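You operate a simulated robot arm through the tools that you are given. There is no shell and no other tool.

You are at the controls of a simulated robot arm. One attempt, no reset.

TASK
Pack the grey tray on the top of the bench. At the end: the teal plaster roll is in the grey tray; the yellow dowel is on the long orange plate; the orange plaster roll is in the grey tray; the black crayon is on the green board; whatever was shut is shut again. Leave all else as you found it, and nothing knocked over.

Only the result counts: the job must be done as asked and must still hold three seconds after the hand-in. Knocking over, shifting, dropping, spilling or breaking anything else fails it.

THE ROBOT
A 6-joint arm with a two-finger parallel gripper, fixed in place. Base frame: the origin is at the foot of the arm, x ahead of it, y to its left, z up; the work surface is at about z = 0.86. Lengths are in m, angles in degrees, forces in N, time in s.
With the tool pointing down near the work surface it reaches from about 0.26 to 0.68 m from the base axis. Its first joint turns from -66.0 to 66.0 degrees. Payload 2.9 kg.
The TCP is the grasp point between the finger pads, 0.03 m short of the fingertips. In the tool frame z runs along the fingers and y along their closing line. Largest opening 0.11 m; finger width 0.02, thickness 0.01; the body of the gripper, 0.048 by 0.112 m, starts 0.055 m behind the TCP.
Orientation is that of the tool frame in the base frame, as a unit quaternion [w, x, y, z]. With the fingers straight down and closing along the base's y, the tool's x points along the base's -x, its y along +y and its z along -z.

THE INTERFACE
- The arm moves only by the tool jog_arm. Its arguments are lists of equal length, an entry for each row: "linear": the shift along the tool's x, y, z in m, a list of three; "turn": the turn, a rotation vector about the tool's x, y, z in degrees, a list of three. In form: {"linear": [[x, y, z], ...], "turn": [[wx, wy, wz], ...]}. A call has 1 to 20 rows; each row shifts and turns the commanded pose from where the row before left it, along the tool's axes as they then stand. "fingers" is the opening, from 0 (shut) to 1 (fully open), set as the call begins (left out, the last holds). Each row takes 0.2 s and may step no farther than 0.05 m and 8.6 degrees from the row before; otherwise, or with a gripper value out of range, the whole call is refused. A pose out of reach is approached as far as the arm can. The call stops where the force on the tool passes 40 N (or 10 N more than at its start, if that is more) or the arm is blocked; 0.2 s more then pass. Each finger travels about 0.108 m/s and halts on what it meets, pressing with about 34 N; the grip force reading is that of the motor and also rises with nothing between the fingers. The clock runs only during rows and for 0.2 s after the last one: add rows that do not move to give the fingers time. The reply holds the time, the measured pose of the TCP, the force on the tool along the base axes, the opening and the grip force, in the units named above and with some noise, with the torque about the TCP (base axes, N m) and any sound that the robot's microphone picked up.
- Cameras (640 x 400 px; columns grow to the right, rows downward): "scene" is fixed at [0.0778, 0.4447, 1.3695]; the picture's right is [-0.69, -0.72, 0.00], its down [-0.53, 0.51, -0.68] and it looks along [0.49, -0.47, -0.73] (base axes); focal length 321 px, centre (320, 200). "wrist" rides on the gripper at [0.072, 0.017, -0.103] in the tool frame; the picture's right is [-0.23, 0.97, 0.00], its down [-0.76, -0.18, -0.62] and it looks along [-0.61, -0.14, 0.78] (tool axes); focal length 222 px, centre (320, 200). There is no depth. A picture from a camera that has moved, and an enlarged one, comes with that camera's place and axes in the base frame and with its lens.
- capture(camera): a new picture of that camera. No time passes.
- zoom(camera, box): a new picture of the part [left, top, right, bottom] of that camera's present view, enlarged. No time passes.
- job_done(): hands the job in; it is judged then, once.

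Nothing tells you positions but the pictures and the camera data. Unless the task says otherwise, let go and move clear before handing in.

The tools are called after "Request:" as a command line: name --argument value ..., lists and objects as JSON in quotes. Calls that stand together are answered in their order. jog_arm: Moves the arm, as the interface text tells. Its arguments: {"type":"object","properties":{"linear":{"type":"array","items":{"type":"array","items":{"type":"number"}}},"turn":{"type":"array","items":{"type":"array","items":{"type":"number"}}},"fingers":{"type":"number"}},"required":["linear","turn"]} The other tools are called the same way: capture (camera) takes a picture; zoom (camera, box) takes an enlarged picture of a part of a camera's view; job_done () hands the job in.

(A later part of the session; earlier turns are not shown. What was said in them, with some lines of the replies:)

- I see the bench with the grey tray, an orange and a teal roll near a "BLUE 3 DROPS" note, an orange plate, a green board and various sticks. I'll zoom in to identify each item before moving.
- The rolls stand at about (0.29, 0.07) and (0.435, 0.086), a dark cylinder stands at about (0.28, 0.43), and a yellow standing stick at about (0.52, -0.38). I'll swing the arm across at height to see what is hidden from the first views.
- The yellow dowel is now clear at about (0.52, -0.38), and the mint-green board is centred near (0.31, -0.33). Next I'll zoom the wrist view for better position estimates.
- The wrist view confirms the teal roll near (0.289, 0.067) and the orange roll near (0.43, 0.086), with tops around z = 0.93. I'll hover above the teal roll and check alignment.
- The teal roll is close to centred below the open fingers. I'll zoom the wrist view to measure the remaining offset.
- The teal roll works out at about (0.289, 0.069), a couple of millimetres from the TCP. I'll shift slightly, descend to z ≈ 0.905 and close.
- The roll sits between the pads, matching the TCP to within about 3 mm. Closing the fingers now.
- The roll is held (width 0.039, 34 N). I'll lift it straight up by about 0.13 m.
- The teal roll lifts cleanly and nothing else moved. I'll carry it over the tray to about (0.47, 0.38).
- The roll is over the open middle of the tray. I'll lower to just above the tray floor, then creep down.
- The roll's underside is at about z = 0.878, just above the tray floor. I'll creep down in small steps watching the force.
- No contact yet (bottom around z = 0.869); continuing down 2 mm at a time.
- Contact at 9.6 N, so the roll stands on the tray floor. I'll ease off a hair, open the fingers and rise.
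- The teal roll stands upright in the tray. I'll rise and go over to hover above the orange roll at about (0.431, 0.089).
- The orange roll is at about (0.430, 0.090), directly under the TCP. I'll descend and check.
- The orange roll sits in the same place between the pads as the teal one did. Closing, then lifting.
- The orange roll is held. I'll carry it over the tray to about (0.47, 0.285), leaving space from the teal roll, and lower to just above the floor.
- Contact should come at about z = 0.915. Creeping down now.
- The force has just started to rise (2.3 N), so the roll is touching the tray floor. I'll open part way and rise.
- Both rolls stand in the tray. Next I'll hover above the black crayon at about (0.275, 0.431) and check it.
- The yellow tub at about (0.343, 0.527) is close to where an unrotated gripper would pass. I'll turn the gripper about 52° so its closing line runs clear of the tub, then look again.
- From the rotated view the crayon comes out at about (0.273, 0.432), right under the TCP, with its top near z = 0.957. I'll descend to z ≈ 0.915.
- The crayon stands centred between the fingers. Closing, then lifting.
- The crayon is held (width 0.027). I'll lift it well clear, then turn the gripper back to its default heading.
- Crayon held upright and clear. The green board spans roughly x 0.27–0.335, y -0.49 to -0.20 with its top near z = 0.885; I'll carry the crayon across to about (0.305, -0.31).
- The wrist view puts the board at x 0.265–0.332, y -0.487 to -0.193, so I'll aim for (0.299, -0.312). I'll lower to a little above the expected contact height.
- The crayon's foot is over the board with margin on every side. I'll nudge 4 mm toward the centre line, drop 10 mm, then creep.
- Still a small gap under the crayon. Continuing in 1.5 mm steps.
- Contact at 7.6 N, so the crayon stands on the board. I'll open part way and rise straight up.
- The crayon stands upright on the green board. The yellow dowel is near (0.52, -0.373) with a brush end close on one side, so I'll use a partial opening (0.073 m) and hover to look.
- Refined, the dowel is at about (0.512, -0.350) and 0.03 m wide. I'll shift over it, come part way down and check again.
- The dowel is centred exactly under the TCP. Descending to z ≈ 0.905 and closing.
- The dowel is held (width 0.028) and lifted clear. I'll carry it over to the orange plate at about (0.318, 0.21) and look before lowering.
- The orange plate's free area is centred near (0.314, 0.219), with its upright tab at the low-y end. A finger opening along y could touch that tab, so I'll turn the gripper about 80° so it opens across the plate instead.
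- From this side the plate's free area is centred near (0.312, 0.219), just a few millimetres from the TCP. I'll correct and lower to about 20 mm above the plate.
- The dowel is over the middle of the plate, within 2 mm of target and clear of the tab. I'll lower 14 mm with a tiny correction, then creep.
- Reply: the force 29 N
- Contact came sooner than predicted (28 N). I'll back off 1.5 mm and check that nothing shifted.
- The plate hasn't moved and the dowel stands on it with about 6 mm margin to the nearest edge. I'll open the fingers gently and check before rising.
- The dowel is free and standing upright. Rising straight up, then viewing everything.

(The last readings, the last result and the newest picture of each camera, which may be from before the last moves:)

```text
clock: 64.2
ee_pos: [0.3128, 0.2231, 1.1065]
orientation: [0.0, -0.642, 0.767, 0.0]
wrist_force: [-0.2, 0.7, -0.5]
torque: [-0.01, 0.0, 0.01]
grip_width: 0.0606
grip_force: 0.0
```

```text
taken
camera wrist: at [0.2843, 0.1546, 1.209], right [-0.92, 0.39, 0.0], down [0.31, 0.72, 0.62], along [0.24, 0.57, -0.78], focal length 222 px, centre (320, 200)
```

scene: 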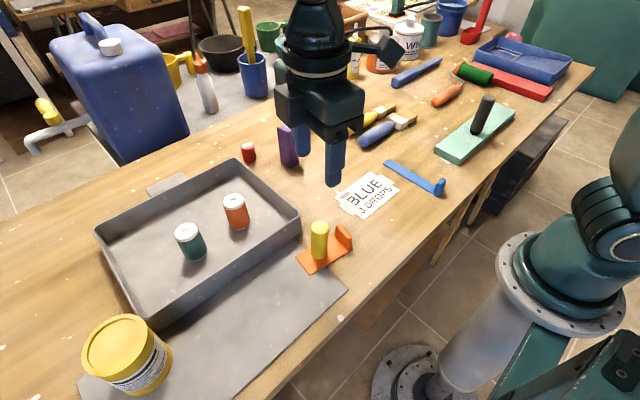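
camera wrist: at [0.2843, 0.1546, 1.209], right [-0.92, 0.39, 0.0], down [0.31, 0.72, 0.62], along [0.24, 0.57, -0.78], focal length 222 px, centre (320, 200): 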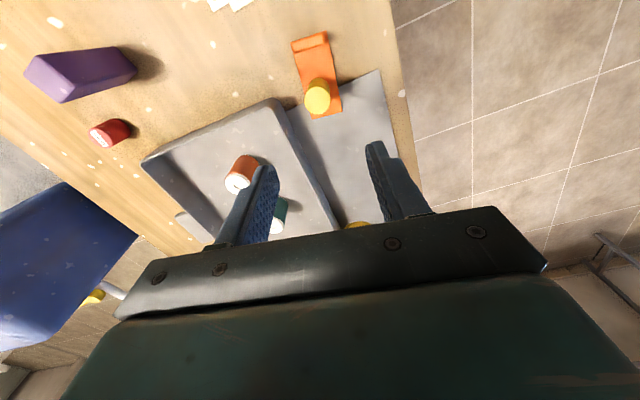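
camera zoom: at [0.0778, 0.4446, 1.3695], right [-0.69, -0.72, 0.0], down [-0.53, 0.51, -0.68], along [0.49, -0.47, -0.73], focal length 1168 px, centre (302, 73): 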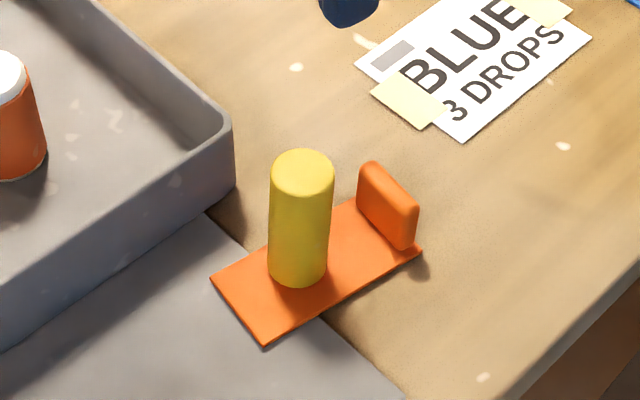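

All four items are where they should be: both rolls in the tray, the dowel on the orange plate and the crayon on the green board. I'll let things settle, move the arm up a bit more and take a last look.

Request:
jog_arm --linear '[[0, 0, -0.02], [0, 0, 0], [0, 0, 0], [0, 0, 0], [0, 0, 0], [0, 0, 0]]' --turn '[[0, 0, 0], [0, 0, 0], [0, 0, 0], [0, 0, 0], [0, 0, 0], [0, 0, 0]]'

Request:
zoom --camera "scene" --box '[80, 130, 360, 330]'

Request:
zoom --camera "scene" --box '[330, 40, 590, 220]'

```text
clock: 65.6
ee_pos: [0.314, 0.2233, 1.1267]
orientation: [0.0, -0.643, 0.766, 0.0]
wrist_force: [-0.3, 1.2, 0.1]
torque: [-0.02, 0.04, 0.0]
grip_width: 0.0605
grip_force: 0.0
```

```text
2.00 times, centred on (220, 230) of scene
camera zoom: at [0.0778, 0.4447, 1.3695], right [-0.69, -0.72, 0.0], down [-0.53, 0.51, -0.68], along [0.49, -0.47, -0.73], focal length 642 px, centre (520, 140)
```

zoom: 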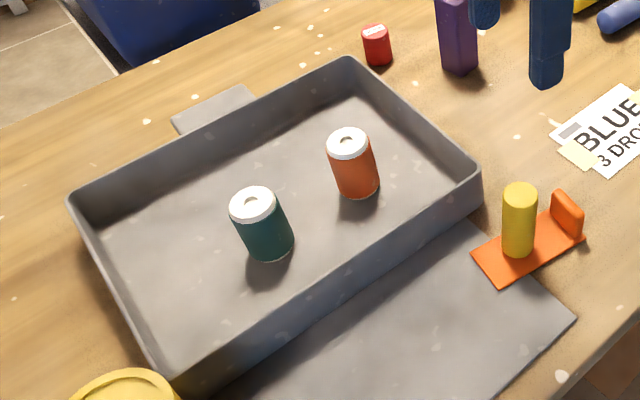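

```text
2.22 times, centred on (460, 130) of scene
camera zoom: at [0.0778, 0.4447, 1.3695], right [-0.69, -0.72, 0.0], down [-0.53, 0.51, -0.68], along [0.49, -0.47, -0.73], focal length 714 px, centre (9, 356)
```

zoom: 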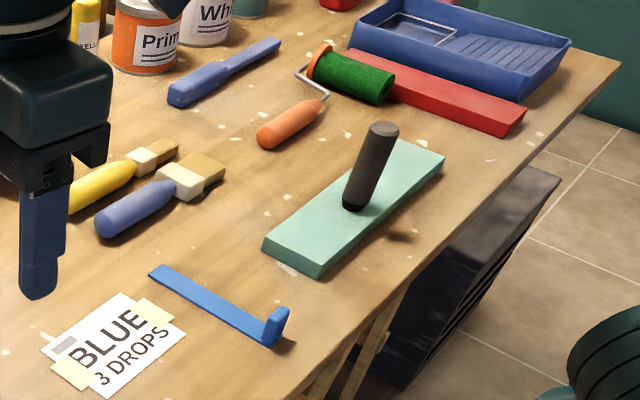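

Both rolls stand in the tray, the dowel is on the orange plate and the crayon is on the green board. Nothing else looks disturbed, nothing was opened, and the arm is clear, so I'm handing in.

Request:
job_done

```text
The job is handed in.
```

The job is handed in, with all four items placed as asked and standing upright in my last pictures. The tool returned no verdict, only that it was received.

- **Teal and orange plaster rolls:** both stand in the grey tray, about 10 cm apart.
- **Black crayon:** it stands on the green board. I took the dark grey cylinder with the black tip to be the crayon, since nothing else on the bench matched.
- **Yellow dowel:** it stands on the orange plate with about 6 mm to the nearest edge. The force reached 28 N as I set it down, but the plate's corners are where they were at the start. I took the orange plate with the upright tab as the "long orange plate", as it was the only orange plate I could find.
- **Everything else:** I saw nothing else moved or knocked over. I opened nothing, so there was nothing to shut again. The gripper was open and clear of the objects when I handed in.
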